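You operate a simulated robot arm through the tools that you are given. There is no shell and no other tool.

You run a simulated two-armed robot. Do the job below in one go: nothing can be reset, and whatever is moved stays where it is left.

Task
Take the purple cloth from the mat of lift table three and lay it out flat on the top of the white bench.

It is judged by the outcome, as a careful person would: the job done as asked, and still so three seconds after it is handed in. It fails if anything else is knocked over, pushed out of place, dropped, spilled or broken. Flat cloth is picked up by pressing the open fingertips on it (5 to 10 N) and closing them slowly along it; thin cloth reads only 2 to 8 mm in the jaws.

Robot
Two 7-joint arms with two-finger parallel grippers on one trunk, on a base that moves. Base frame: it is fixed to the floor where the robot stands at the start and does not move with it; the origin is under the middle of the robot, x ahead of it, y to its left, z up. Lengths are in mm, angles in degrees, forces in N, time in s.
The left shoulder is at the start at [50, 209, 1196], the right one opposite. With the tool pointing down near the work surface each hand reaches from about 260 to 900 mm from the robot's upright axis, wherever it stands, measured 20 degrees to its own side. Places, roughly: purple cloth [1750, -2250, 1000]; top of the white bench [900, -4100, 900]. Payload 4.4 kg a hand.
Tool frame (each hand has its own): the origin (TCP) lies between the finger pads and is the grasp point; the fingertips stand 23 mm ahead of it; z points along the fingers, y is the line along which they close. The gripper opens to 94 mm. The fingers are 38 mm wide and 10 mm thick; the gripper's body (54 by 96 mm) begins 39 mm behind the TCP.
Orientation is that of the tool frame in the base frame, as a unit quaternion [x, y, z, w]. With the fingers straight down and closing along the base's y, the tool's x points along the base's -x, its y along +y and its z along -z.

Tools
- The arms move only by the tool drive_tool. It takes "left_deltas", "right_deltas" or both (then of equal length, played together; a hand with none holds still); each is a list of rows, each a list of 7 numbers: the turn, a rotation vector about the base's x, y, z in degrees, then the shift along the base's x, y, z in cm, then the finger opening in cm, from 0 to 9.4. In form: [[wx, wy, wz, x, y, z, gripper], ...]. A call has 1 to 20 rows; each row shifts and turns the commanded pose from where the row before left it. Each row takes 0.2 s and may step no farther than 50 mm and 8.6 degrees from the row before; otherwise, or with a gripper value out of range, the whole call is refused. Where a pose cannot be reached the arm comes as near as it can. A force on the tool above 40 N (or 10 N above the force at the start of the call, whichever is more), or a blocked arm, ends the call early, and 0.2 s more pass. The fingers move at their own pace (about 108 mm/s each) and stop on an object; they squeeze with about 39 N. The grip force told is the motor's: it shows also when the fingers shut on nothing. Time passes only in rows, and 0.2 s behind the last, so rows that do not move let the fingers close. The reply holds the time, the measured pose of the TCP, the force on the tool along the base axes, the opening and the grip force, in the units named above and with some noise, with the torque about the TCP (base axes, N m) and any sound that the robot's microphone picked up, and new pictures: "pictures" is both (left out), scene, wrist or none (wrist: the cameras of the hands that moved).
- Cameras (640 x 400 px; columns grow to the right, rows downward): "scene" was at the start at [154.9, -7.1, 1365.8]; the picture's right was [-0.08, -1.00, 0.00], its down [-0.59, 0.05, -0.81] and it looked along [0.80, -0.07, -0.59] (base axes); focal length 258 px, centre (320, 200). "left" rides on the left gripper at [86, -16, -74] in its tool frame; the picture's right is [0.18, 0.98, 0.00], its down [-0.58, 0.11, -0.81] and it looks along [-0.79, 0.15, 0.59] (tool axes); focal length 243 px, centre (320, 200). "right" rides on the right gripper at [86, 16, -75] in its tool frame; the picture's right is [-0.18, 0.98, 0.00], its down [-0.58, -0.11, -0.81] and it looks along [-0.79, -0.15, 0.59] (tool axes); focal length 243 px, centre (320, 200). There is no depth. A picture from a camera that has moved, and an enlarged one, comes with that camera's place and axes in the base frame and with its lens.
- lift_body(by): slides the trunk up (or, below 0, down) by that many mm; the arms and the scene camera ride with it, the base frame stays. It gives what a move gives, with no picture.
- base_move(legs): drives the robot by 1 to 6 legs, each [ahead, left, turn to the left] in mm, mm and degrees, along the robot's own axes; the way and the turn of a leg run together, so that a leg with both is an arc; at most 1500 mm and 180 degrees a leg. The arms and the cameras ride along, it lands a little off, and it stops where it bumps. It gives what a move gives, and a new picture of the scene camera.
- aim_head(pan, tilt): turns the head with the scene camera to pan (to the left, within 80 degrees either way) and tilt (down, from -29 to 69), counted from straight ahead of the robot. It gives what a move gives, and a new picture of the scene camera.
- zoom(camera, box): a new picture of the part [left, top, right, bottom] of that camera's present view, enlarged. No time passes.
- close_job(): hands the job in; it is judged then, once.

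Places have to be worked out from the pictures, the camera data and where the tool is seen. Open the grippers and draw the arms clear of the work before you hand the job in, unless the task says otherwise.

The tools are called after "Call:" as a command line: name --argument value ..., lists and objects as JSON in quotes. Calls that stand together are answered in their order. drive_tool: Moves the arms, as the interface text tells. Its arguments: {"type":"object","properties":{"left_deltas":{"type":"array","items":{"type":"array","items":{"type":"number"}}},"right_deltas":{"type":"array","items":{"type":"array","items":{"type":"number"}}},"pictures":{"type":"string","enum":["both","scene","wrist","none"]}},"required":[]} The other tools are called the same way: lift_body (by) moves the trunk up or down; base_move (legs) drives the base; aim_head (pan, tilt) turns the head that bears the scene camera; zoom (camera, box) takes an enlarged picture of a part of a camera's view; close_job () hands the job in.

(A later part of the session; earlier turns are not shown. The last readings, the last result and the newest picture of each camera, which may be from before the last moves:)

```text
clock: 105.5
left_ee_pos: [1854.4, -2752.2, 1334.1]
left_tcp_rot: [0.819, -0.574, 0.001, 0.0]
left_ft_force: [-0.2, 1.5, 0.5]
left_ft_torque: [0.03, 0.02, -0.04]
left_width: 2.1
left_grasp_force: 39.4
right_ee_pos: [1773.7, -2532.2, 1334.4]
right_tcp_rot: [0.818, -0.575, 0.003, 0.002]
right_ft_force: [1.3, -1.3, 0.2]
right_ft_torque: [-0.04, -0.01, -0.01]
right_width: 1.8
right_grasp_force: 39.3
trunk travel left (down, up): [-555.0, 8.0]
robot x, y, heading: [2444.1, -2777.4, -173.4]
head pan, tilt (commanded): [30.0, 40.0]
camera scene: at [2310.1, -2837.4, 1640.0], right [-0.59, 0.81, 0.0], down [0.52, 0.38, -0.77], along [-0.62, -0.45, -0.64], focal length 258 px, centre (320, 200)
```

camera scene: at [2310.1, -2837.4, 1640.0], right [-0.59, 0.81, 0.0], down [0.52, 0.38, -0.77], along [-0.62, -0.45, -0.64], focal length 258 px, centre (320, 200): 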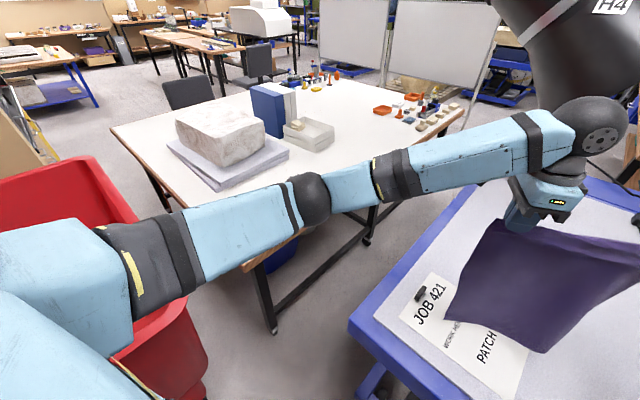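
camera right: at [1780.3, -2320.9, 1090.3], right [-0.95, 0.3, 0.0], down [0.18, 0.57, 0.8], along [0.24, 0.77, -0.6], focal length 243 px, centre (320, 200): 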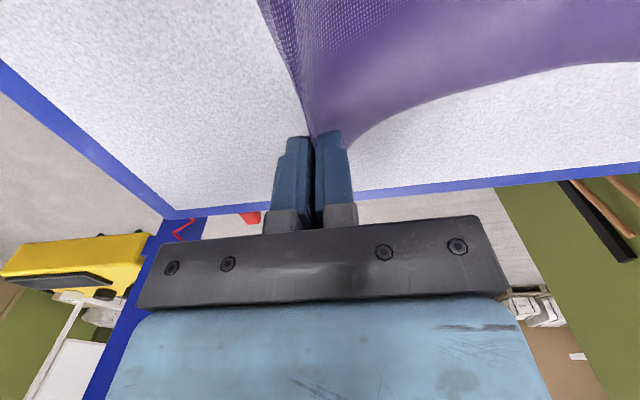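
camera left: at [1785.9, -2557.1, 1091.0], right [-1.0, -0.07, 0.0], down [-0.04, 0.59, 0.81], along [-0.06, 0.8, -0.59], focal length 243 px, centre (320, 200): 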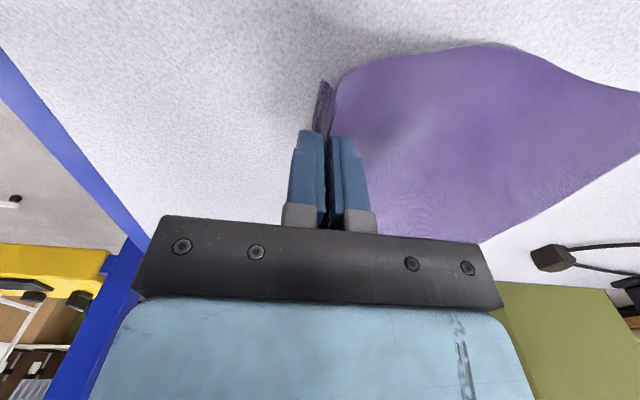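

The view shows the bench's front strip free in front of the towels (towel front edge ≈ y -3820 near x 1850), and the hood at x<1550. I pull the right hand level with the left (away from the hood), then drive sideways to the bench end.

Call:
drive_tool --right_deltas '[[0, 0, 0, 4, 0.6, 0, 0], [0, 0, 0, 4, 0.5, 0, 0]]' --pictures "none"

Call:
base_move --legs '[[40, 380, 0]]'

Call:
aim_head --pan 10 --tilt 45

```text
clock: 106.1
left_ee_pos: [1856.6, -2750.4, 1334.2]
left_tcp_rot: [0.818, -0.575, -0.001, 0.001]
left_ft_force: [1.0, 5.2, 0.6]
left_ft_torque: [0.06, 0.0, -0.11]
left_width: 2.4
left_grasp_force: 39.2
right_ee_pos: [1855.3, -2519.1, 1336.8]
right_tcp_rot: [0.818, -0.575, 0.002, 0.003]
right_ft_force: [-0.8, -3.8, -0.2]
right_ft_torque: [-0.08, -0.03, -0.1]
right_width: 2.2
right_grasp_force: 38.8
trunk travel left (down, up): [-555.0, 8.0]
robot x, y, heading: [2445.3, -2780.0, -173.6]
head pan, tilt (commanded): [30.0, 40.0]
```

```text
clock: 109.1
left_ee_pos: [1852.0, -3033.1, 1333.5]
left_tcp_rot: [0.82, -0.573, 0.003, 0.002]
left_ft_force: [0.5, 4.2, -0.7]
left_ft_torque: [0.06, -0.04, -0.11]
left_width: 2.0
left_grasp_force: 39.3
right_ee_pos: [1853.8, -2802.9, 1335.0]
right_tcp_rot: [0.82, -0.573, 0.005, 0.005]
right_ft_force: [-0.3, -4.0, 0.7]
right_ft_torque: [-0.08, 0.02, -0.13]
right_width: 2.0
right_grasp_force: 38.9
trunk travel left (down, up): [-555.0, 8.0]
robot x, y, heading: [2446.6, -3065.4, -173.4]
head pan, tilt (commanded): [30.0, 40.0]
stopped in leg 1: the robot was blocked; the commanded pose is now the measured one
camera scene: at [2308.1, -3116.7, 1640.7], right [-0.59, 0.8, -0.01], down [0.52, 0.38, -0.77], along [-0.62, -0.46, -0.64], focal length 258 px, centre (320, 200)
```

scene: 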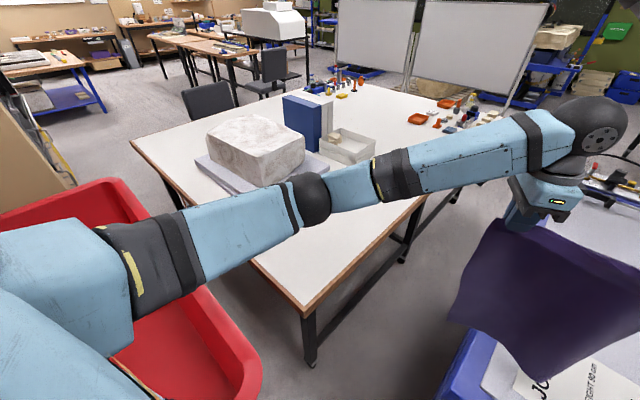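

```text
clock: 109.9
left_ee_pos: [1851.9, -3034.3, 1332.8]
left_tcp_rot: [0.82, -0.573, 0.004, 0.003]
left_ft_force: [0.4, 4.7, 0.0]
left_ft_torque: [0.09, -0.02, -0.15]
left_width: 2.3
left_grasp_force: 39.3
right_ee_pos: [1853.9, -2801.6, 1333.4]
right_tcp_rot: [0.819, -0.573, 0.007, 0.006]
right_ft_force: [-1.3, -5.0, -0.2]
right_ft_torque: [-0.1, 0.03, -0.14]
right_width: 2.1
right_grasp_force: 39.0
trunk travel left (down, up): [-555.0, 8.0]
robot x, y, heading: [2447.4, -3066.3, -173.6]
head pan, tilt (commanded): [10.0, 45.0]
camera scene: at [2298.3, -3088.4, 1632.5], right [-0.28, 0.96, -0.01], down [0.68, 0.19, -0.71], along [-0.68, -0.21, -0.71], focal length 258 px, centre (320, 200)
```

scene: 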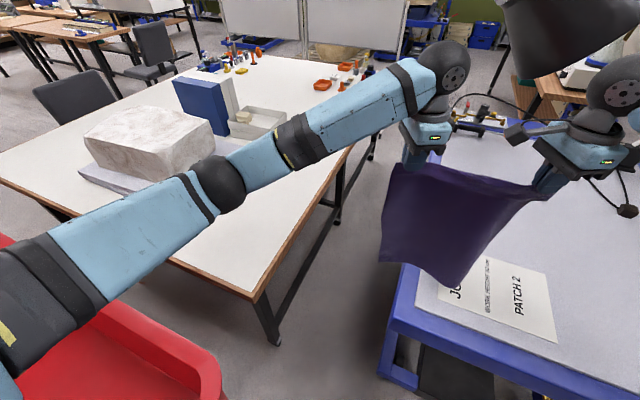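

The base got blocked at y≈-3066, and the cart's rim is close on my left; the robot may be touching it. I back off 70 mm to the right immediately and inspect the cart side.

Call:
base_move --legs '[[0, -70, 0]]'

Call:
aim_head --pan 70 --tilt 55

```text
clock: 111.2
left_ee_pos: [1846.9, -2973.5, 1335.3]
left_tcp_rot: [0.82, -0.573, -0.001, 0.0]
left_ft_force: [0.6, 5.4, 0.7]
left_ft_torque: [0.08, 0.0, -0.1]
left_width: 2.2
left_grasp_force: 39.3
right_ee_pos: [1847.8, -2741.5, 1336.3]
right_tcp_rot: [0.819, -0.574, 0.002, 0.003]
right_ft_force: [-0.5, -5.1, 0.0]
right_ft_torque: [-0.09, 0.01, -0.08]
right_width: 2.3
right_grasp_force: 39.5
trunk travel left (down, up): [-555.0, 8.0]
robot x, y, heading: [2438.9, -2998.9, -173.4]
head pan, tilt (commanded): [10.0, 45.0]
camera scene: at [2293.1, -3029.8, 1632.7], right [-0.28, 0.96, 0.0], down [0.68, 0.2, -0.71], along [-0.68, -0.2, -0.71], focal length 258 px, centre (320, 200)
```

scene: 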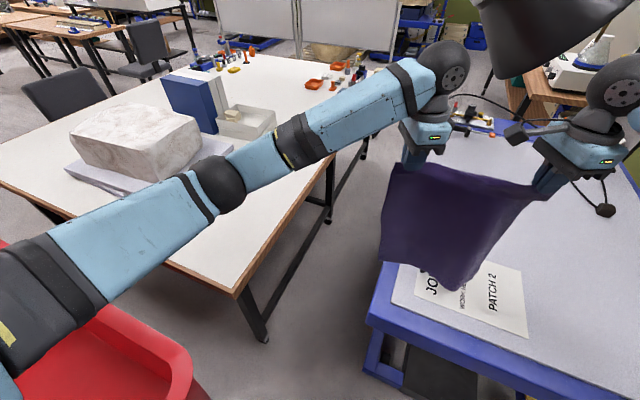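

```text
clock: 112.5
left_ee_pos: [1845.7, -2971.7, 1335.1]
left_tcp_rot: [0.82, -0.572, 0.001, -0.001]
left_ft_force: [0.4, 5.3, -0.1]
left_ft_torque: [0.06, -0.03, -0.13]
left_width: 2.2
left_grasp_force: 39.3
right_ee_pos: [1847.8, -2740.9, 1336.7]
right_tcp_rot: [0.819, -0.574, 0.003, 0.003]
right_ft_force: [-0.4, -5.0, -0.1]
right_ft_torque: [-0.07, 0.04, -0.09]
right_width: 2.1
right_grasp_force: 39.1
trunk travel left (down, up): [-555.0, 8.0]
robot x, y, heading: [2436.5, -2997.6, -173.8]
head pan, tilt (commanded): [70.0, 55.0]
camera scene: at [2354.2, -3076.5, 1619.3], right [-0.97, 0.24, 0.0], down [0.19, 0.8, -0.57], along [-0.14, -0.56, -0.82], focal length 258 px, centre (320, 200)
```

scene: 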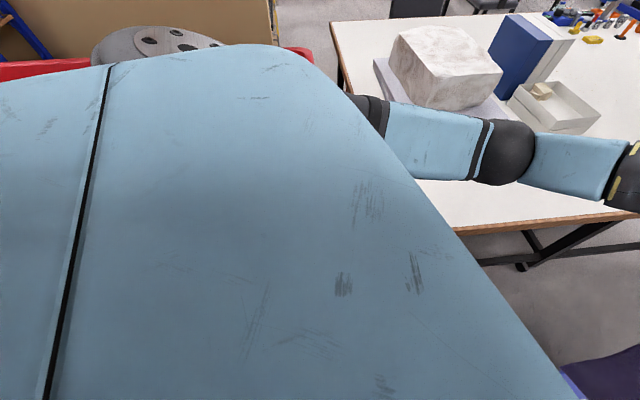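

The cart's rim (≈1.08 m tall) has its corner near (2235,-3305), so the base must stay at y ≥ about -3030; the bench top works out at z≈867 with its front-left corner near (2015,-3382) and ~490 mm of free depth before the towels. I move the hands -y (away from the hood) and realign the jaws before creeping forward.

Call:
drive_tool --left_deltas '[[0, 0, -4.7, -0.5, -3.78, 0, 0], [0, 0, -4.7, -0.5, -3.78, 0, 0], [0, 0, -4.7, -0.5, -3.78, 0, 0], [0, 0, -4.7, -0.5, -3.78, 0, 0], [0, 0, -4.7, -0.5, -3.78, 0, 0], [0, 0, -4.7, -0.5, -3.78, 0, 0]]' --right_deltas '[[0, 0, -4.7, 0, -3.83, 0, 0], [0, 0, -4.7, 0, -3.83, 0, 0], [0, 0, -4.7, 0, -3.83, 0, 0], [0, 0, -4.7, 0, -3.83, 0, 0], [0, 0, -4.7, 0, -3.83, 0, 0], [0, 0, -4.7, 0, -3.83, 0, 0]]' --pictures "none"

Call:
aim_head --pan 25 --tilt 45

```text
clock: 113.9
left_ee_pos: [1813.8, -3202.0, 1333.3]
left_tcp_rot: [-0.655, 0.755, 0.0, 0.001]
left_ft_force: [-0.1, 0.1, 0.3]
left_ft_torque: [0.04, 0.03, 0.03]
left_width: 2.0
left_grasp_force: 39.2
right_ee_pos: [1849.0, -2975.5, 1337.9]
right_tcp_rot: [-0.654, 0.756, 0.0, -0.003]
right_ft_force: [-0.7, -0.9, 1.0]
right_ft_torque: [0.04, -0.01, 0.01]
right_width: 2.0
right_grasp_force: 38.9
trunk travel left (down, up): [-555.0, 8.0]
robot x, y, heading: [2435.2, -3000.2, -173.9]
head pan, tilt (commanded): [70.0, 55.0]
```

```text
clock: 115.0
left_ee_pos: [1815.1, -3197.8, 1334.2]
left_tcp_rot: [-0.656, 0.755, -0.001, 0.0]
left_ft_force: [0.1, -0.8, -0.1]
left_ft_torque: [-0.02, -0.03, 0.01]
left_width: 2.2
left_grasp_force: 38.5
right_ee_pos: [1849.4, -2971.5, 1336.4]
right_tcp_rot: [-0.654, 0.756, -0.002, -0.003]
right_ft_force: [0.3, -0.9, 0.1]
right_ft_torque: [0.02, 0.0, 0.02]
right_width: 2.2
right_grasp_force: 38.8
trunk travel left (down, up): [-555.0, 8.0]
robot x, y, heading: [2439.2, -2999.6, -173.7]
head pan, tilt (commanded): [25.0, 45.0]
camera scene: at [2301.9, -3049.5, 1632.7], right [-0.52, 0.85, 0.0], down [0.6, 0.37, -0.71], along [-0.6, -0.37, -0.71], focal length 258 px, centre (320, 200)
```

scene: 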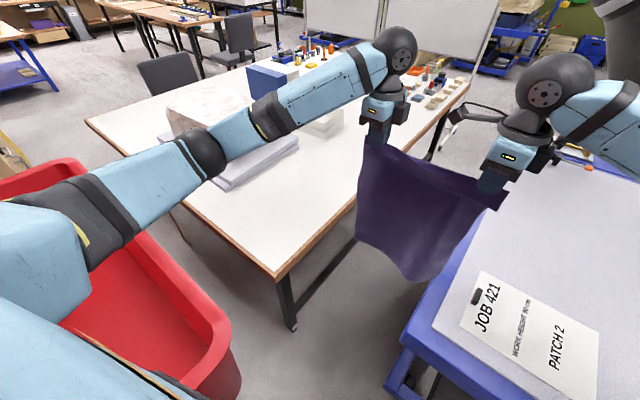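

Clear view: bench corner at about (2020,-3383), towel front ~460–500 mm behind the front edge, cart rim corner (2238,-3295). I creep the base forward 150 mm (and 10 mm right), staying ~290 mm from the cart corner and table 3.

Call:
base_move --legs '[[150, -10, 0]]'

Call:
aim_head --pan 35 --tilt 45

```text
clock: 116.4
left_ee_pos: [1670.8, -3204.9, 1335.3]
left_tcp_rot: [-0.656, 0.755, 0.0, -0.001]
left_ft_force: [-1.2, 0.7, 0.1]
left_ft_torque: [-0.01, 0.01, 0.06]
left_width: 2.1
left_grasp_force: 39.2
right_ee_pos: [1705.9, -2979.4, 1338.6]
right_tcp_rot: [-0.655, 0.755, -0.002, -0.005]
right_ft_force: [0.2, -0.4, 0.3]
right_ft_torque: [0.01, 0.01, 0.02]
right_width: 2.0
right_grasp_force: 39.0
trunk travel left (down, up): [-555.0, 8.0]
robot x, y, heading: [2290.7, -3004.8, -173.6]
head pan, tilt (commanded): [25.0, 45.0]
camera scene: at [2158.0, -3055.5, 1633.1], right [-0.52, 0.85, 0.0], down [0.6, 0.37, -0.71], along [-0.6, -0.37, -0.71], focal length 258 px, centre (320, 200)
```

scene: 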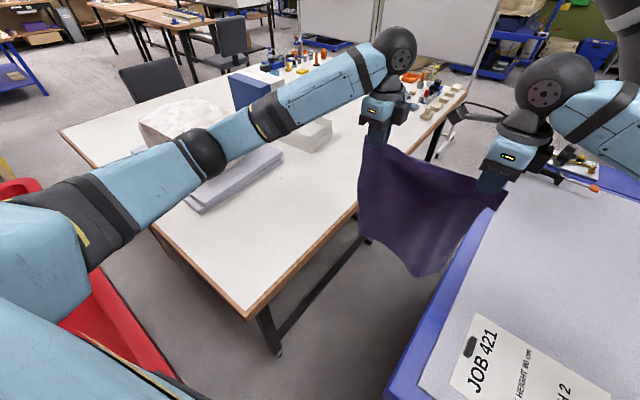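

```text
clock: 117.1
left_ee_pos: [1665.9, -3206.2, 1333.6]
left_tcp_rot: [-0.656, 0.755, 0.0, 0.0]
left_ft_force: [0.3, 1.2, -0.1]
left_ft_torque: [0.0, -0.02, 0.02]
left_width: 2.0
left_grasp_force: 39.5
right_ee_pos: [1701.5, -2979.6, 1336.8]
right_tcp_rot: [-0.655, 0.755, -0.003, -0.005]
right_ft_force: [-0.2, 0.6, -0.3]
right_ft_torque: [-0.04, -0.06, 0.02]
right_width: 1.9
right_grasp_force: 38.8
trunk travel left (down, up): [-555.0, 8.0]
robot x, y, heading: [2289.4, -3007.3, -173.6]
head pan, tilt (commanded): [35.0, 45.0]
camera scene: at [2162.3, -3067.1, 1632.6], right [-0.66, 0.75, 0.0], down [0.53, 0.47, -0.71], along [-0.53, -0.47, -0.71], focal length 258 px, centre (320, 200)
```

scene: 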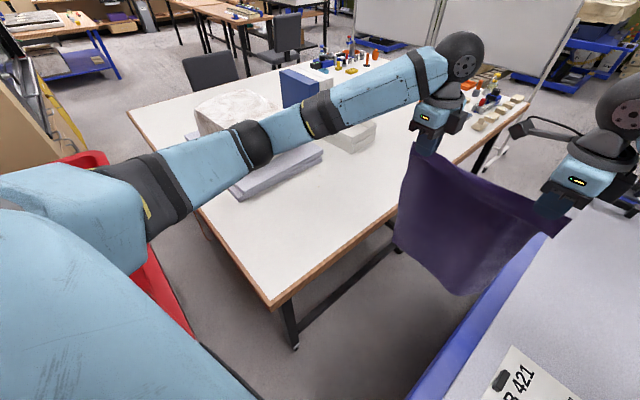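

The base is in place at (2289,-3007) with free bench area e.g. from the front-left corner (2019,-3390). I turn 6° left to balance the arms' reach, raise the hands 50 mm with a small realignment, and lower the trunk 100 mm.

Call:
base_move --legs '[[0, 0, 6.5]]'

Call:
drive_tool --left_deltas '[[0, 0, -3.5, 0, 0, 2.5, 0], [0, 0, -3.5, 0, 0, 2.5, 0]]' --right_deltas '[[0, 0, -3.5, 0, 0, 2.5, 0], [0, 0, -3.5, 0, 0, 2.5, 0]]' --pictures "none"

Call:
lift_body --by -100

Call:
aim_head --pan 25 --tilt 45

```text
clock: 118.0
left_ee_pos: [1693.6, -3270.6, 1334.0]
left_tcp_rot: [-0.697, 0.717, -0.001, 0.0]
left_ft_force: [0.1, 0.1, 0.4]
left_ft_torque: [-0.01, -0.01, 0.01]
left_width: 2.2
left_grasp_force: 39.2
right_ee_pos: [1702.9, -3042.8, 1337.3]
right_tcp_rot: [-0.697, 0.717, -0.004, -0.004]
right_ft_force: [-0.3, 0.6, -0.1]
right_ft_torque: [-0.01, -0.02, -0.02]
right_width: 1.8
right_grasp_force: 39.3
trunk travel left (down, up): [-555.0, 8.0]
robot x, y, heading: [2290.3, -3007.3, -167.1]
head pan, tilt (commanded): [35.0, 45.0]
camera scene: at [2170.6, -3078.3, 1632.8], right [-0.74, 0.67, 0.0], down [0.47, 0.52, -0.71], along [-0.47, -0.53, -0.71], focal length 258 px, centre (320, 200)
```

scene: 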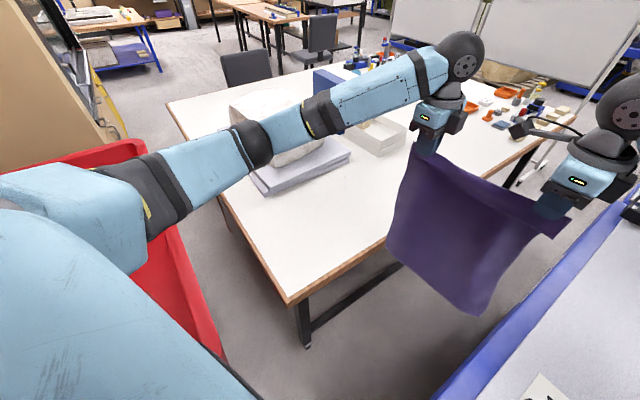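

```text
clock: 118.6
left_ee_pos: [1694.3, -3272.3, 1385.6]
left_tcp_rot: [-0.652, 0.759, 0.0, -0.001]
left_ft_force: [0.0, 0.4, 0.1]
left_ft_torque: [-0.05, 0.02, 0.03]
left_width: 1.9
left_grasp_force: 39.3
right_ee_pos: [1703.2, -3044.9, 1387.3]
right_tcp_rot: [-0.651, 0.759, -0.003, -0.005]
right_ft_force: [0.8, 0.2, 0.1]
right_ft_torque: [0.02, 0.05, 0.02]
right_width: 2.0
right_grasp_force: 39.1
trunk travel left (down, up): [-555.0, 8.0]
robot x, y, heading: [2289.3, -3004.1, -167.1]
head pan, tilt (commanded): [35.0, 45.0]
```

```text
clock: 120.0
left_ee_pos: [1694.6, -3273.0, 1284.4]
left_tcp_rot: [-0.652, 0.758, 0.0, 0.0]
left_ft_force: [-1.0, -0.2, 0.2]
left_ft_torque: [-0.01, -0.01, 0.08]
left_width: 1.9
left_grasp_force: 38.6
right_ee_pos: [1703.9, -3046.0, 1287.3]
right_tcp_rot: [-0.652, 0.758, -0.002, -0.005]
right_ft_force: [0.3, 0.4, -0.5]
right_ft_torque: [0.02, 0.02, 0.01]
right_width: 1.7
right_grasp_force: 38.8
trunk travel left (down, up): [-455.0, 108.0]
robot x, y, heading: [2290.3, -3008.3, -167.3]
head pan, tilt (commanded): [35.0, 45.0]
```

```text
clock: 120.7
left_ee_pos: [1694.4, -3272.9, 1285.3]
left_tcp_rot: [-0.652, 0.758, 0.0, -0.001]
left_ft_force: [-0.1, 0.4, 0.0]
left_ft_torque: [0.02, -0.01, 0.02]
left_width: 1.9
left_grasp_force: 38.9
right_ee_pos: [1703.9, -3044.2, 1286.9]
right_tcp_rot: [-0.651, 0.759, -0.002, -0.004]
right_ft_force: [-0.8, -0.3, -0.6]
right_ft_torque: [0.01, 0.04, 0.05]
right_width: 2.4
right_grasp_force: 39.1
trunk travel left (down, up): [-455.0, 108.0]
robot x, y, heading: [2287.0, -3003.4, -167.3]
head pan, tilt (commanded): [25.0, 45.0]
camera scene: at [2161.4, -3070.3, 1532.7], right [-0.61, 0.79, 0.0], down [0.56, 0.43, -0.71], along [-0.56, -0.43, -0.71], focal length 258 px, centre (320, 200)
```

scene: 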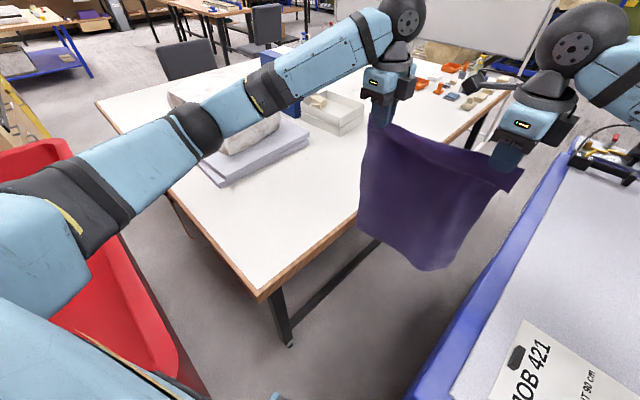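

Hands are at z≈1285 with the sheet hanging ~80 mm above the bench level. I now carry the cloth over the bench to the start position (far side of the lay), tilting the tools ~20° outward for reach; the left hand stays ~140 mm in front of the towels.

Call:
drive_tool --left_deltas '[[0, 0, 0, -1.46, -3.53, 0, 0], [0, 0, 0, -1.46, -3.53, 0, 0], [0, 0, 0, -1.46, -3.53, 0, 0], [0, 0, 0, -1.46, -3.53, 0, 0], [0, 0, 0, -1.46, -3.53, 0, 0], [0.59, 3.96, 0, -1.46, -3.53, 0, 0], [0.59, 3.96, 0, -1.46, -3.53, 0, 0]]' --right_deltas '[[0, 0, 0, -1.22, -3.53, 0, 0], [0, 0, 0, -1.22, -3.53, 0, 0], [0, 0, 0, -1.22, -3.53, 0, 0], [0, 0, 0, -1.22, -3.53, 0, 0], [0, 0, 0, -1.22, -3.53, 0, 0], [0.59, 3.96, 0, -1.22, -3.53, 0, 0], [0.59, 3.96, 0, -1.22, -3.53, 0, 0]]' --pictures "both"

```text
clock: 122.3
left_ee_pos: [1592.4, -3524.3, 1282.3]
left_tcp_rot: [-0.651, 0.756, 0.054, -0.045]
left_ft_force: [-0.4, -1.2, 0.1]
left_ft_torque: [0.01, -0.03, 0.02]
left_width: 2.1
left_grasp_force: 39.1
right_ee_pos: [1620.2, -3294.6, 1285.3]
right_tcp_rot: [-0.651, 0.756, 0.053, -0.049]
right_ft_force: [-1.0, -1.0, 0.3]
right_ft_torque: [0.0, -0.02, -0.02]
right_width: 2.0
right_grasp_force: 38.8
trunk travel left (down, up): [-455.0, 108.0]
robot x, y, heading: [2290.1, -3002.4, -167.1]
head pan, tilt (commanded): [25.0, 45.0]
camera scene: at [2162.0, -3073.9, 1532.5], right [-0.61, 0.79, 0.0], down [0.56, 0.44, -0.71], along [-0.56, -0.43, -0.71], focal length 258 px, centre (320, 200)
camera right: at [1602.2, -3379.5, 1361.9], right [-0.93, 0.33, 0.14], down [0.31, 0.55, 0.78], along [0.18, 0.77, -0.61], focal length 243 px, centre (320, 200)
camera left: at [1605.1, -3614.6, 1354.2], right [-0.99, -0.04, 0.14], down [0.09, 0.57, 0.81], along [-0.11, 0.82, -0.56], focal length 243 px, centre (320, 200)
```

scene: 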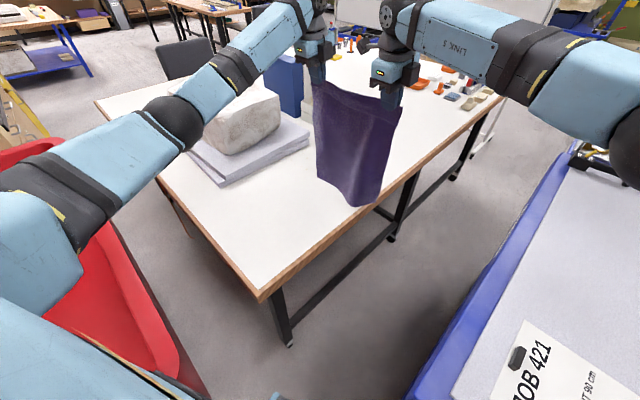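
right: 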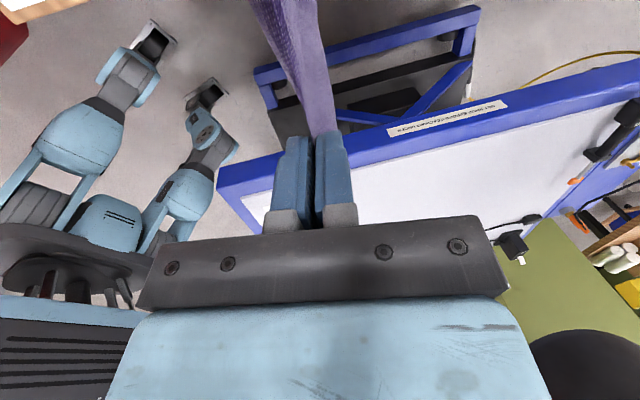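
left: 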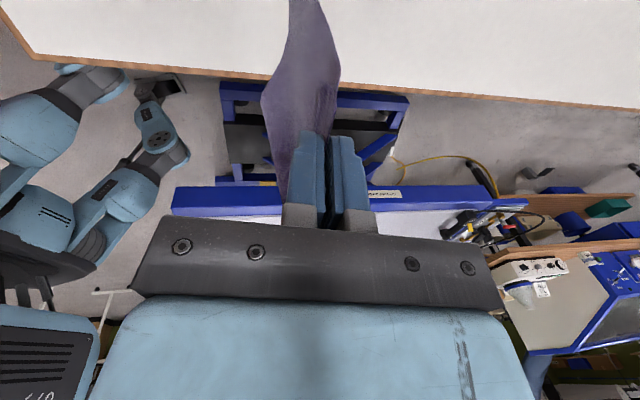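

No reach problem so far; the cloth is now over the bench. I complete the last part of the move with a bit more tilt.

Call:
drive_tool --left_deltas '[[0.59, 3.96, 0, -1.46, -3.4, 0, 0], [0.59, 3.96, 0, -1.46, -3.4, 0, 0], [0.59, 3.96, 0, -1.46, -3.4, 0, 0]]' --right_deltas '[[0.59, 3.96, 0, -1.22, -3.4, 0, 0], [0.59, 3.96, 0, -1.22, -3.4, 0, 0], [0.59, 3.96, 0, -1.22, -3.4, 0, 0]]' --pictures "both"

```text
clock: 123.0
left_ee_pos: [1553.2, -3583.4, 1286.1]
left_tcp_rot: [-0.637, 0.756, 0.116, -0.095]
left_ft_force: [4.9, 25.4, 0.6]
left_ft_torque: [0.52, -0.08, -0.16]
left_width: 2.3
left_grasp_force: 39.5
right_ee_pos: [1596.1, -3336.7, 1285.4]
right_tcp_rot: [-0.65, 0.747, 0.099, -0.102]
right_ft_force: [-5.0, -23.4, 0.6]
right_ft_torque: [-0.58, 0.08, 0.16]
right_width: 1.6
right_grasp_force: 39.3
right hand out of reach, approached as far as the arm can: row 2, 3
trunk travel left (down, up): [-455.0, 108.0]
robot x, y, heading: [2291.8, -3003.4, -167.1]
head pan, tilt (commanded): [25.0, 45.0]
stopped in row 3 (right hand): the force on the tool passed its limit at 51 N (the readings are from after the stop); the commanded pose is now the measured one
camera scene: at [2159.2, -3066.6, 1532.7], right [-0.61, 0.79, 0.0], down [0.56, 0.43, -0.71], along [-0.56, -0.44, -0.71], focal length 258 px, centre (320, 200)
camera right: at [1590.8, -3420.8, 1362.5], right [-0.91, 0.32, 0.27], down [0.41, 0.55, 0.73], along [0.08, 0.77, -0.63], focal length 243 px, centre (320, 200)
camera left: at [1574.8, -3676.1, 1352.5], right [-0.96, -0.02, 0.29], down [0.23, 0.55, 0.81], along [-0.18, 0.84, -0.52], focal length 243 px, centre (320, 200)
```

scene: 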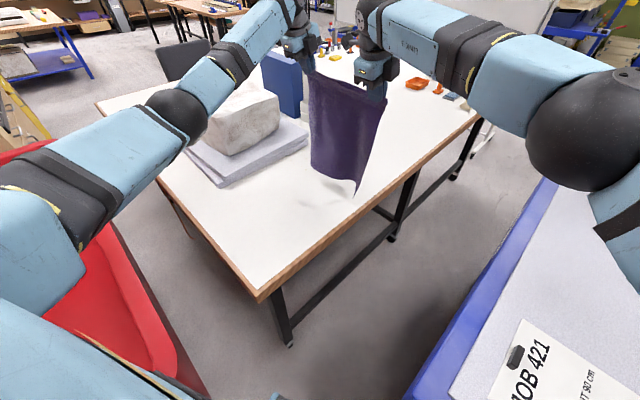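
right: 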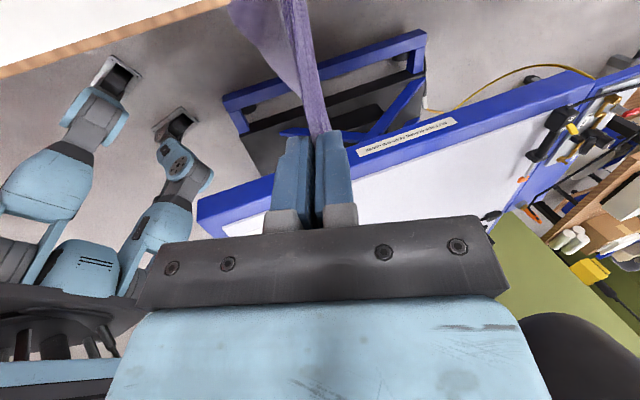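
left: 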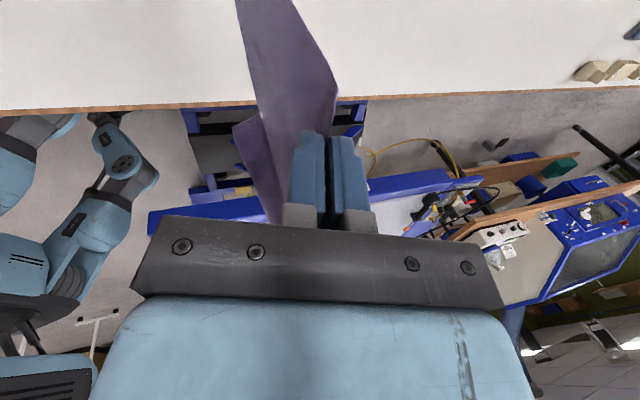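

The right arm reached its limit and the cloth was stretched between the hands (25 N). I relieve the tension at once by bringing the left hand back toward the right, and retreat both a little toward the robot.

Call:
drive_tool --left_deltas '[[0, 0, 0, 0.4, 1.8, 0, 0], [0, 0, 0, 2, 2.3, 0, 0], [0, 0, 0, 2, 2.5, 0, 0], [0, 0, 0, 2, 2.5, 0, 0], [0, 0, 0, 2, 2.5, 0, 0]]' --right_deltas '[[0, 0, 0, 0, 0, 0, 0], [0, 0, 0, 2, 2.5, 0, 0], [0, 0, 0, 2, 2.5, 0, 0], [0, 0, 0, 2, 2.5, 0, 0], [0, 0, 0, 2, 2.5, 0, 0]]' --pictures "scene"

```text
clock: 124.2
left_ee_pos: [1641.0, -3473.3, 1286.8]
left_tcp_rot: [-0.64, 0.753, 0.116, -0.097]
left_ft_force: [0.1, 4.3, -0.4]
left_ft_torque: [0.05, -0.03, -0.01]
left_width: 1.9
left_grasp_force: 38.7
right_ee_pos: [1678.5, -3234.5, 1283.9]
right_tcp_rot: [-0.649, 0.747, 0.101, -0.102]
right_ft_force: [-0.9, -2.9, 0.5]
right_ft_torque: [-0.1, 0.02, 0.04]
right_width: 2.0
right_grasp_force: 39.2
trunk travel left (down, up): [-455.0, 108.0]
robot x, y, heading: [2291.1, -3006.8, -167.1]
head pan, tilt (commanded): [25.0, 45.0]
camera scene: at [2162.2, -3067.9, 1533.0], right [-0.61, 0.79, 0.0], down [0.56, 0.43, -0.71], along [-0.56, -0.44, -0.71], focal length 258 px, centre (320, 200)
```

scene: 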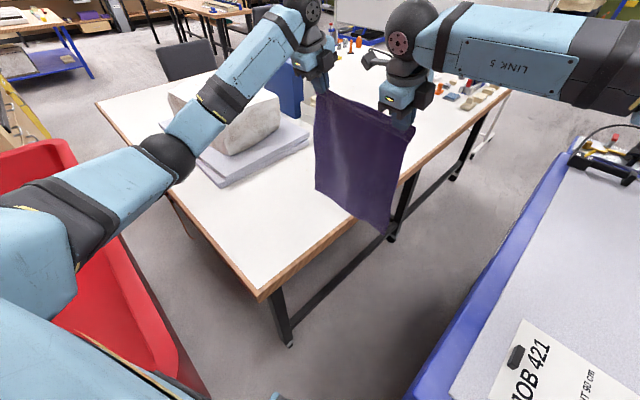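

Tension is back to ~4 N and the cloth hangs well. I turn the base left 12° (in two steps) so the right arm reaches less across the body.

Call:
base_move --legs '[[0, 0, 6], [0, 0, 6]]'

```text
clock: 125.7
left_ee_pos: [1750.6, -3599.5, 1284.5]
left_tcp_rot: [0.715, -0.682, -0.105, 0.107]
left_ft_force: [0.6, 2.9, 0.1]
left_ft_torque: [0.04, -0.01, -0.02]
left_width: 1.9
left_grasp_force: 38.6
right_ee_pos: [1738.4, -3358.9, 1284.6]
right_tcp_rot: [0.724, -0.675, -0.09, 0.11]
right_ft_force: [0.3, -2.8, -0.2]
right_ft_torque: [-0.1, -0.01, -0.02]
right_width: 1.8
right_grasp_force: 38.3
trunk travel left (down, up): [-455.0, 108.0]
robot x, y, heading: [2290.3, -3005.0, -154.9]
head pan, tilt (commanded): [25.0, 45.0]
camera scene: at [2176.7, -3094.9, 1532.7], right [-0.77, 0.64, 0.0], down [0.46, 0.54, -0.71], along [-0.45, -0.54, -0.71], focal length 258 px, centre (320, 200)
```

scene: 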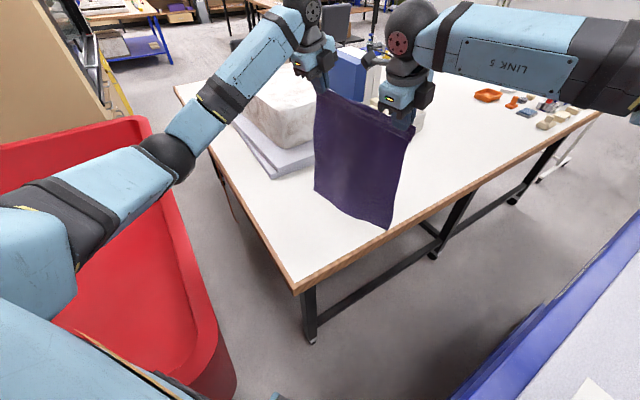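

No bump, heading is now -155°. I move both hands outward along the bench to the start line, realigning the jaws (-12°).

Call:
drive_tool --left_deltas '[[0, 0, -2, -3.18, -0.35, 0, 0], [0, 0, -2, -3.18, -0.35, 0, 0], [0, 0, -2, -3.18, -0.35, 0, 0], [0, 0, -2, -3.18, -0.35, 0, 0]]' --right_deltas '[[0, 0, -2, -2.38, -0.4, 0, 0], [0, 0, -2, -2.38, -0.4, 0, 0], [0, 0, -2, -2.38, -0.4, 0, 0], [0, 0, -2, -2.38, -0.4, 0, 0]]' --pictures "scene"

```text
clock: 126.7
left_ee_pos: [1623.4, -3611.5, 1286.1]
left_tcp_rot: [-0.666, 0.73, 0.112, -0.099]
left_ft_force: [-0.4, 2.1, -0.2]
left_ft_torque: [0.05, -0.02, -0.02]
left_width: 2.0
left_grasp_force: 38.8
right_ee_pos: [1641.3, -3372.9, 1283.3]
right_tcp_rot: [-0.674, 0.725, 0.097, -0.104]
right_ft_force: [-0.8, -1.1, 0.9]
right_ft_torque: [-0.08, -0.03, 0.05]
right_width: 1.8
right_grasp_force: 39.0
trunk travel left (down, up): [-455.0, 108.0]
robot x, y, heading: [2284.9, -3004.3, -154.8]
head pan, tilt (commanded): [25.0, 45.0]
camera scene: at [2174.9, -3094.8, 1532.5], right [-0.77, 0.64, 0.0], down [0.46, 0.54, -0.71], along [-0.45, -0.54, -0.71], focal length 258 px, centre (320, 200)
```

scene: 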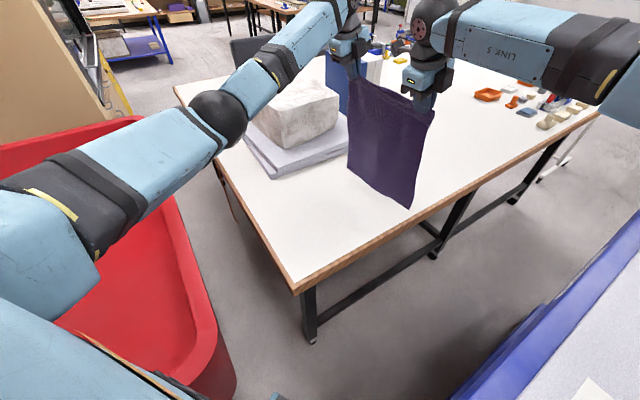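

Still within reach with low tension. Two more small rows to reach the start line.

Call:
drive_tool --left_deltas '[[0.3, 2, -2, -3.1, -0.45, 0, 0]]' --right_deltas '[[0.3, 2, -2, -2.3, -0.5, 0, 0]]' --pictures "none"

Call:
drive_tool --left_deltas '[[0.3, 2, -2, -3.1, -0.45, 0, 0]]' --right_deltas '[[0.3, 2, -2, -2.3, -0.5, 0, 0]]' --pictures "both"

```text
clock: 127.1
left_ee_pos: [1592.3, -3619.2, 1285.0]
left_tcp_rot: [-0.652, 0.739, 0.127, -0.107]
left_ft_force: [0.2, 2.4, -0.7]
left_ft_torque: [0.02, -0.05, -0.03]
left_width: 2.0
left_grasp_force: 38.7
right_ee_pos: [1618.7, -3378.3, 1282.7]
right_tcp_rot: [-0.661, 0.733, 0.114, -0.113]
right_ft_force: [0.8, -1.6, -0.3]
right_ft_torque: [-0.06, -0.04, 0.03]
right_width: 1.9
right_grasp_force: 38.8
trunk travel left (down, up): [-455.0, 108.0]
robot x, y, heading: [2292.4, -3005.7, -154.8]
head pan, tilt (commanded): [25.0, 45.0]
```

```text
clock: 127.5
left_ee_pos: [1568.8, -3619.2, 1283.3]
left_tcp_rot: [-0.637, 0.749, 0.143, -0.118]
left_ft_force: [0.0, 0.6, -0.5]
left_ft_torque: [0.01, 0.0, 0.0]
left_width: 2.2
left_grasp_force: 39.6
left hand out of reach, approached as far as the arm can: row 1
right_ee_pos: [1597.1, -3383.4, 1283.0]
right_tcp_rot: [-0.645, 0.743, 0.129, -0.122]
right_ft_force: [0.8, -0.2, -0.9]
right_ft_torque: [0.0, -0.02, 0.02]
right_width: 2.1
right_grasp_force: 38.9
trunk travel left (down, up): [-455.0, 108.0]
robot x, y, heading: [2288.5, -3006.6, -155.4]
head pan, tilt (commanded): [25.0, 45.0]
camera scene: at [2177.0, -3094.8, 1532.7], right [-0.77, 0.64, 0.0], down [0.45, 0.54, -0.71], along [-0.45, -0.54, -0.71], focal length 258 px, centre (320, 200)
camera right: at [1596.5, -3469.7, 1359.5], right [-0.89, 0.31, 0.34], down [0.46, 0.53, 0.71], along [0.04, 0.79, -0.62], focal length 243 px, centre (320, 200)
camera left: at [1594.8, -3712.1, 1348.0], right [-0.93, -0.04, 0.36], down [0.28, 0.54, 0.79], along [-0.22, 0.84, -0.49], focal length 243 px, centre (320, 200)
```

scene: 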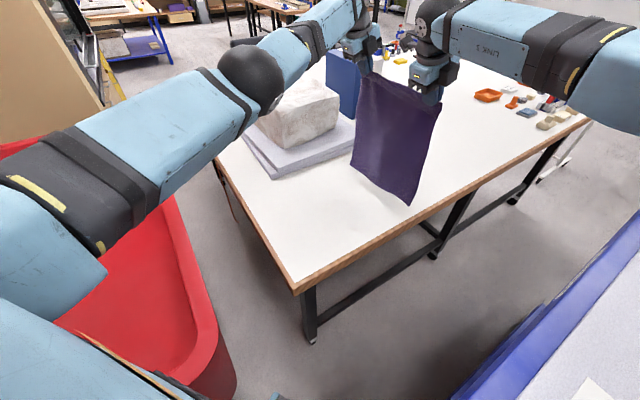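
right: 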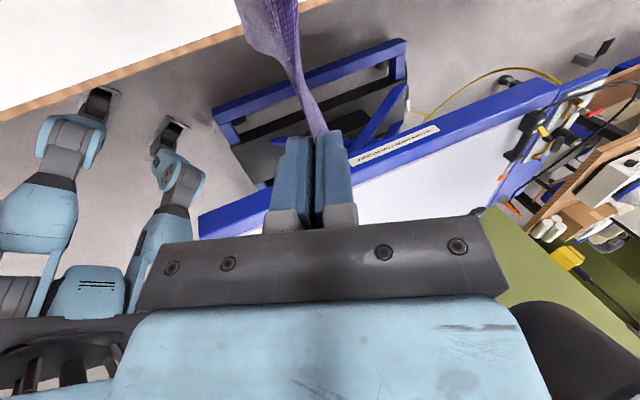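
left: 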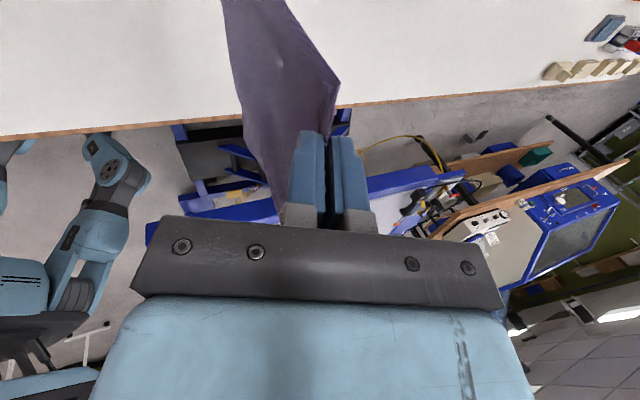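

Both hands are on the start line (about 415 mm in from the bench end), sheet hanging straight. I lower straight down ~70 mm so the free edge approaches the bench.

Call:
drive_tool --left_deltas '[[0, 0, 0, 0, 0, -2, 0], [0, 0, 0, 0, 0, -2, 0], [0, 0, 0, 0, 0, -1.5, 0], [0, 0, 0, 0, 0, -1.5, 0]]' --right_deltas '[[0, 0, 0, 0, 0, -2, 0], [0, 0, 0, 0, 0, -2, 0], [0, 0, 0, 0, 0, -1.5, 0], [0, 0, 0, 0, 0, -1.5, 0]]' --pictures "scene"

Call:
zoom --camera "scene" --box '[260, 60, 500, 300]'

```text
clock: 128.5
left_ee_pos: [1567.7, -3621.6, 1211.6]
left_tcp_rot: [-0.636, 0.749, 0.144, -0.117]
left_ft_force: [-0.6, -0.1, -0.9]
left_ft_torque: [0.03, -0.02, -0.02]
left_width: 2.0
left_grasp_force: 39.1
right_ee_pos: [1599.0, -3387.4, 1211.9]
right_tcp_rot: [-0.647, 0.741, 0.13, -0.123]
right_ft_force: [0.7, -1.2, -0.9]
right_ft_torque: [-0.01, 0.0, -0.03]
right_width: 2.1
right_grasp_force: 39.3
trunk travel left (down, up): [-455.0, 108.0]
robot x, y, heading: [2290.2, -3004.5, -155.0]
head pan, tilt (commanded): [25.0, 45.0]
camera scene: at [2176.9, -3096.8, 1532.6], right [-0.77, 0.64, 0.0], down [0.45, 0.54, -0.71], along [-0.45, -0.54, -0.71], focal length 258 px, centre (320, 200)
```

scene: 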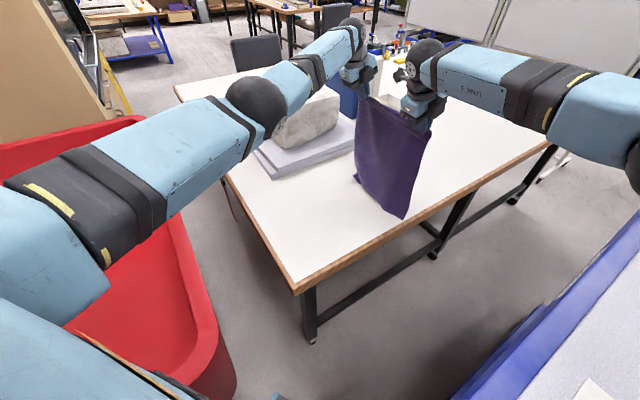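

```text
1.67 times, centred on (380, 180) of scene
camera zoom: at [2176.9, -3096.8, 1532.6], right [-0.77, 0.64, 0.0], down [0.45, 0.54, -0.71], along [-0.45, -0.54, -0.71], focal length 430 px, centre (220, 233)
```

zoom: 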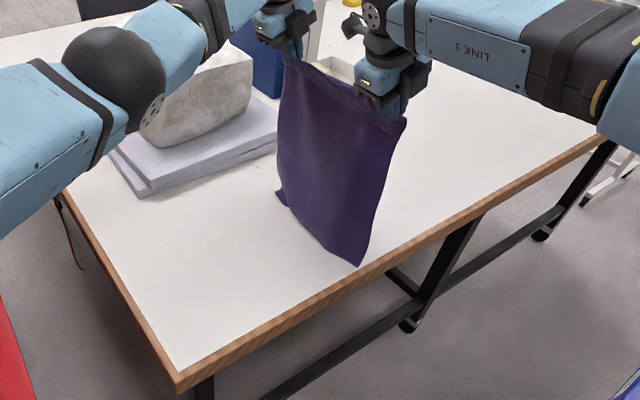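

The free edge is reaching the bench (right corner ~30 mm from the front edge). I begin laying: hands move toward the robot along the bench while lowering at 45°, un-tilting gradually.

Call:
drive_tool --left_deltas '[[-0.18, -1, 0, 1.53, -0.23, -1.5, 0], [-0.18, -1, 0, 1.53, -0.23, -1.5, 0], [-0.18, -1, 0, 1.53, -0.23, -1.5, 0], [-0.18, -1, 0, 1.53, -0.23, -1.5, 0], [-0.18, -1, 0, 1.53, -0.23, -1.5, 0], [-0.18, -1, 0, 1.53, -0.23, -1.5, 0]]' --right_deltas '[[-0.1, -1, 0, 1.53, -0.23, -1.5, 0], [-0.1, -1, 0, 1.53, -0.23, -1.5, 0], [-0.1, -1, 0, 1.53, -0.23, -1.5, 0], [-0.1, -1, 0, 1.53, -0.23, -1.5, 0], [-0.1, -1, 0, 1.53, -0.23, -1.5, 0], [-0.1, -1, 0, 1.53, -0.23, -1.5, 0]]' --pictures "scene"

Call:
zoom --camera "scene" --box '[260, 60, 500, 300]'

```text
clock: 129.9
left_ee_pos: [1661.8, -3635.0, 1123.9]
left_tcp_rot: [-0.642, 0.755, 0.103, -0.084]
left_ft_force: [-0.5, 0.6, 0.5]
left_ft_torque: [-0.01, 0.0, -0.02]
left_width: 2.3
left_grasp_force: 38.9
right_ee_pos: [1689.5, -3399.7, 1122.3]
right_tcp_rot: [-0.651, 0.748, 0.092, -0.087]
right_ft_force: [0.6, -0.8, -0.1]
right_ft_torque: [-0.03, 0.02, 0.03]
right_width: 1.9
right_grasp_force: 38.7
trunk travel left (down, up): [-455.0, 108.0]
robot x, y, heading: [2292.2, -3008.6, -155.1]
head pan, tilt (commanded): [25.0, 45.0]
camera scene: at [2178.2, -3097.2, 1532.8], right [-0.77, 0.64, 0.0], down [0.45, 0.54, -0.71], along [-0.45, -0.54, -0.71], focal length 258 px, centre (320, 200)
```

scene: 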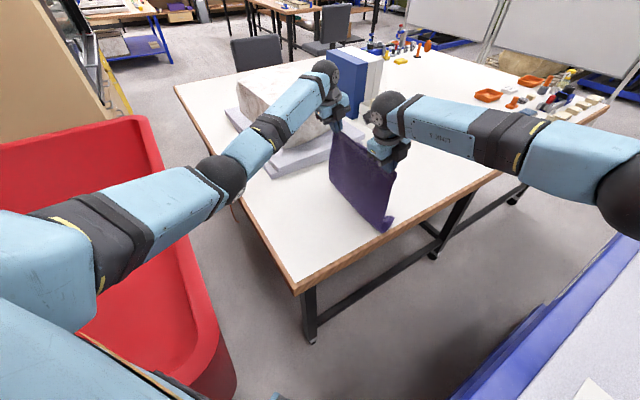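

```text
1.67 times, centred on (380, 180) of scene
camera zoom: at [2178.2, -3097.2, 1532.8], right [-0.77, 0.64, 0.0], down [0.45, 0.54, -0.71], along [-0.45, -0.54, -0.71], focal length 430 px, centre (220, 233)
```

zoom: 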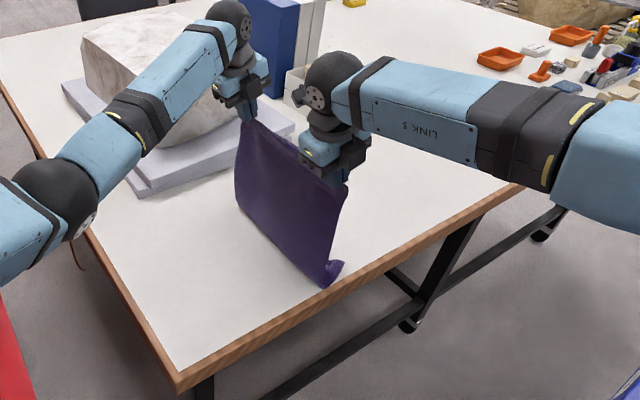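

The laid part stays put (far edge at about 410 mm in) while the hands come back. I continue the lay with 6 more rows.

Call:
drive_tool --left_deltas '[[-0.18, -1, 0, 1.53, -0.23, -1.5, 0], [-0.18, -1, 0, 1.53, -0.23, -1.5, 0], [-0.18, -1, 0, 1.53, -0.23, -1.5, 0], [-0.18, -1, 0, 1.53, -0.23, -1.5, 0], [-0.18, -1, 0, 1.53, -0.23, -1.5, 0], [-0.18, -1, 0, 1.53, -0.23, -1.5, 0]]' --right_deltas '[[-0.1, -1, 0, 1.53, -0.23, -1.5, 0], [-0.1, -1, 0, 1.53, -0.23, -1.5, 0], [-0.1, -1, 0, 1.53, -0.23, -1.5, 0], [-0.1, -1, 0, 1.53, -0.23, -1.5, 0], [-0.1, -1, 0, 1.53, -0.23, -1.5, 0], [-0.1, -1, 0, 1.53, -0.23, -1.5, 0]]' --pictures "both"

Call:
zoom --camera "scene" --box '[230, 60, 470, 300]'

```text
clock: 131.3
left_ee_pos: [1751.1, -3648.3, 1035.7]
left_tcp_rot: [-0.646, 0.759, 0.062, -0.051]
left_ft_force: [0.2, 0.4, -1.0]
left_ft_torque: [0.04, 0.03, 0.01]
left_width: 1.9
left_grasp_force: 39.1
right_ee_pos: [1781.7, -3411.5, 1033.2]
right_tcp_rot: [-0.654, 0.752, 0.053, -0.052]
right_ft_force: [0.0, -1.4, -0.4]
right_ft_torque: [-0.06, 0.03, 0.01]
right_width: 2.2
right_grasp_force: 38.6
trunk travel left (down, up): [-455.0, 108.0]
robot x, y, heading: [2292.9, -3005.6, -154.9]
head pan, tilt (commanded): [25.0, 45.0]
camera scene: at [2178.4, -3097.0, 1532.8], right [-0.77, 0.64, 0.0], down [0.45, 0.54, -0.71], along [-0.45, -0.54, -0.71], focal length 258 px, centre (320, 200)
camera right: at [1766.0, -3496.9, 1110.0], right [-0.94, 0.32, 0.14], down [0.31, 0.55, 0.78], along [0.17, 0.77, -0.61], focal length 243 px, centre (320, 200)
camera left: at [1763.5, -3739.5, 1107.9], right [-0.99, -0.03, 0.16], down [0.11, 0.57, 0.82], along [-0.11, 0.82, -0.56], focal length 243 px, centre (320, 200)
```

scene: 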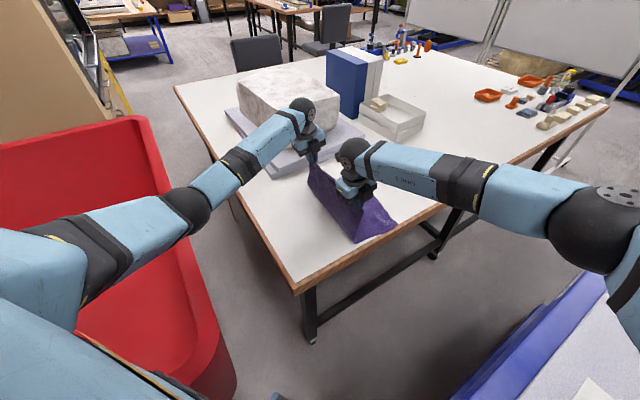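
right: 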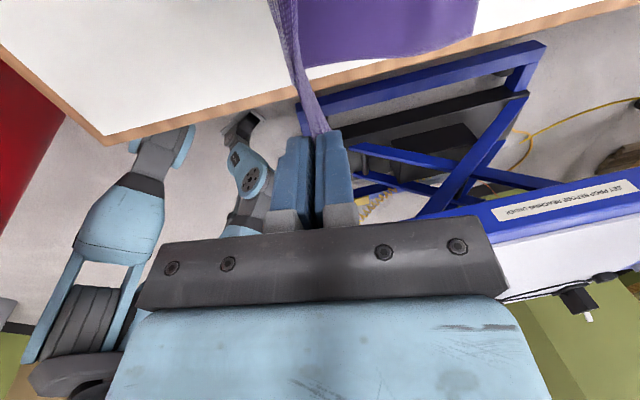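
left: 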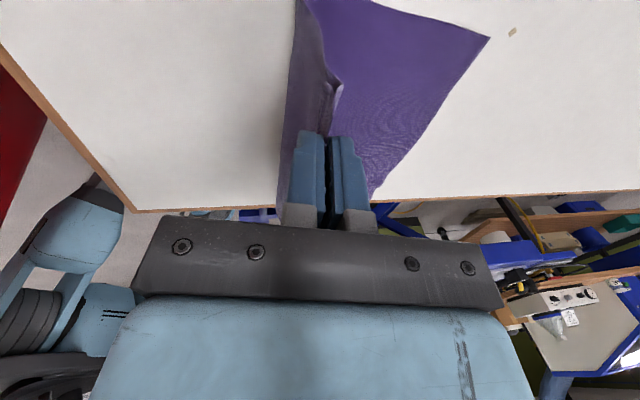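

```text
1.67 times, centred on (350, 180) of scene
camera zoom: at [2178.4, -3097.0, 1532.8], right [-0.77, 0.64, 0.0], down [0.45, 0.54, -0.71], along [-0.45, -0.54, -0.71], focal length 430 px, centre (270, 233)
```

zoom: 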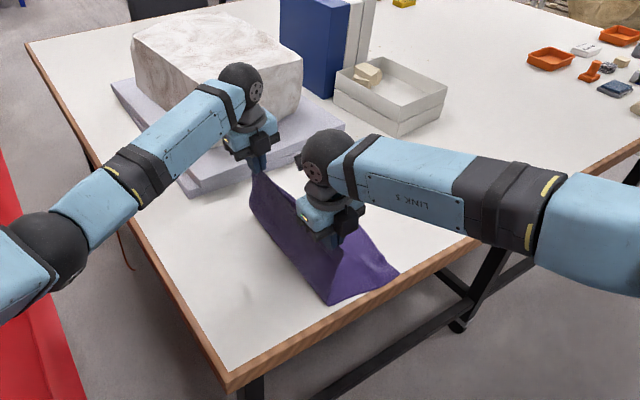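

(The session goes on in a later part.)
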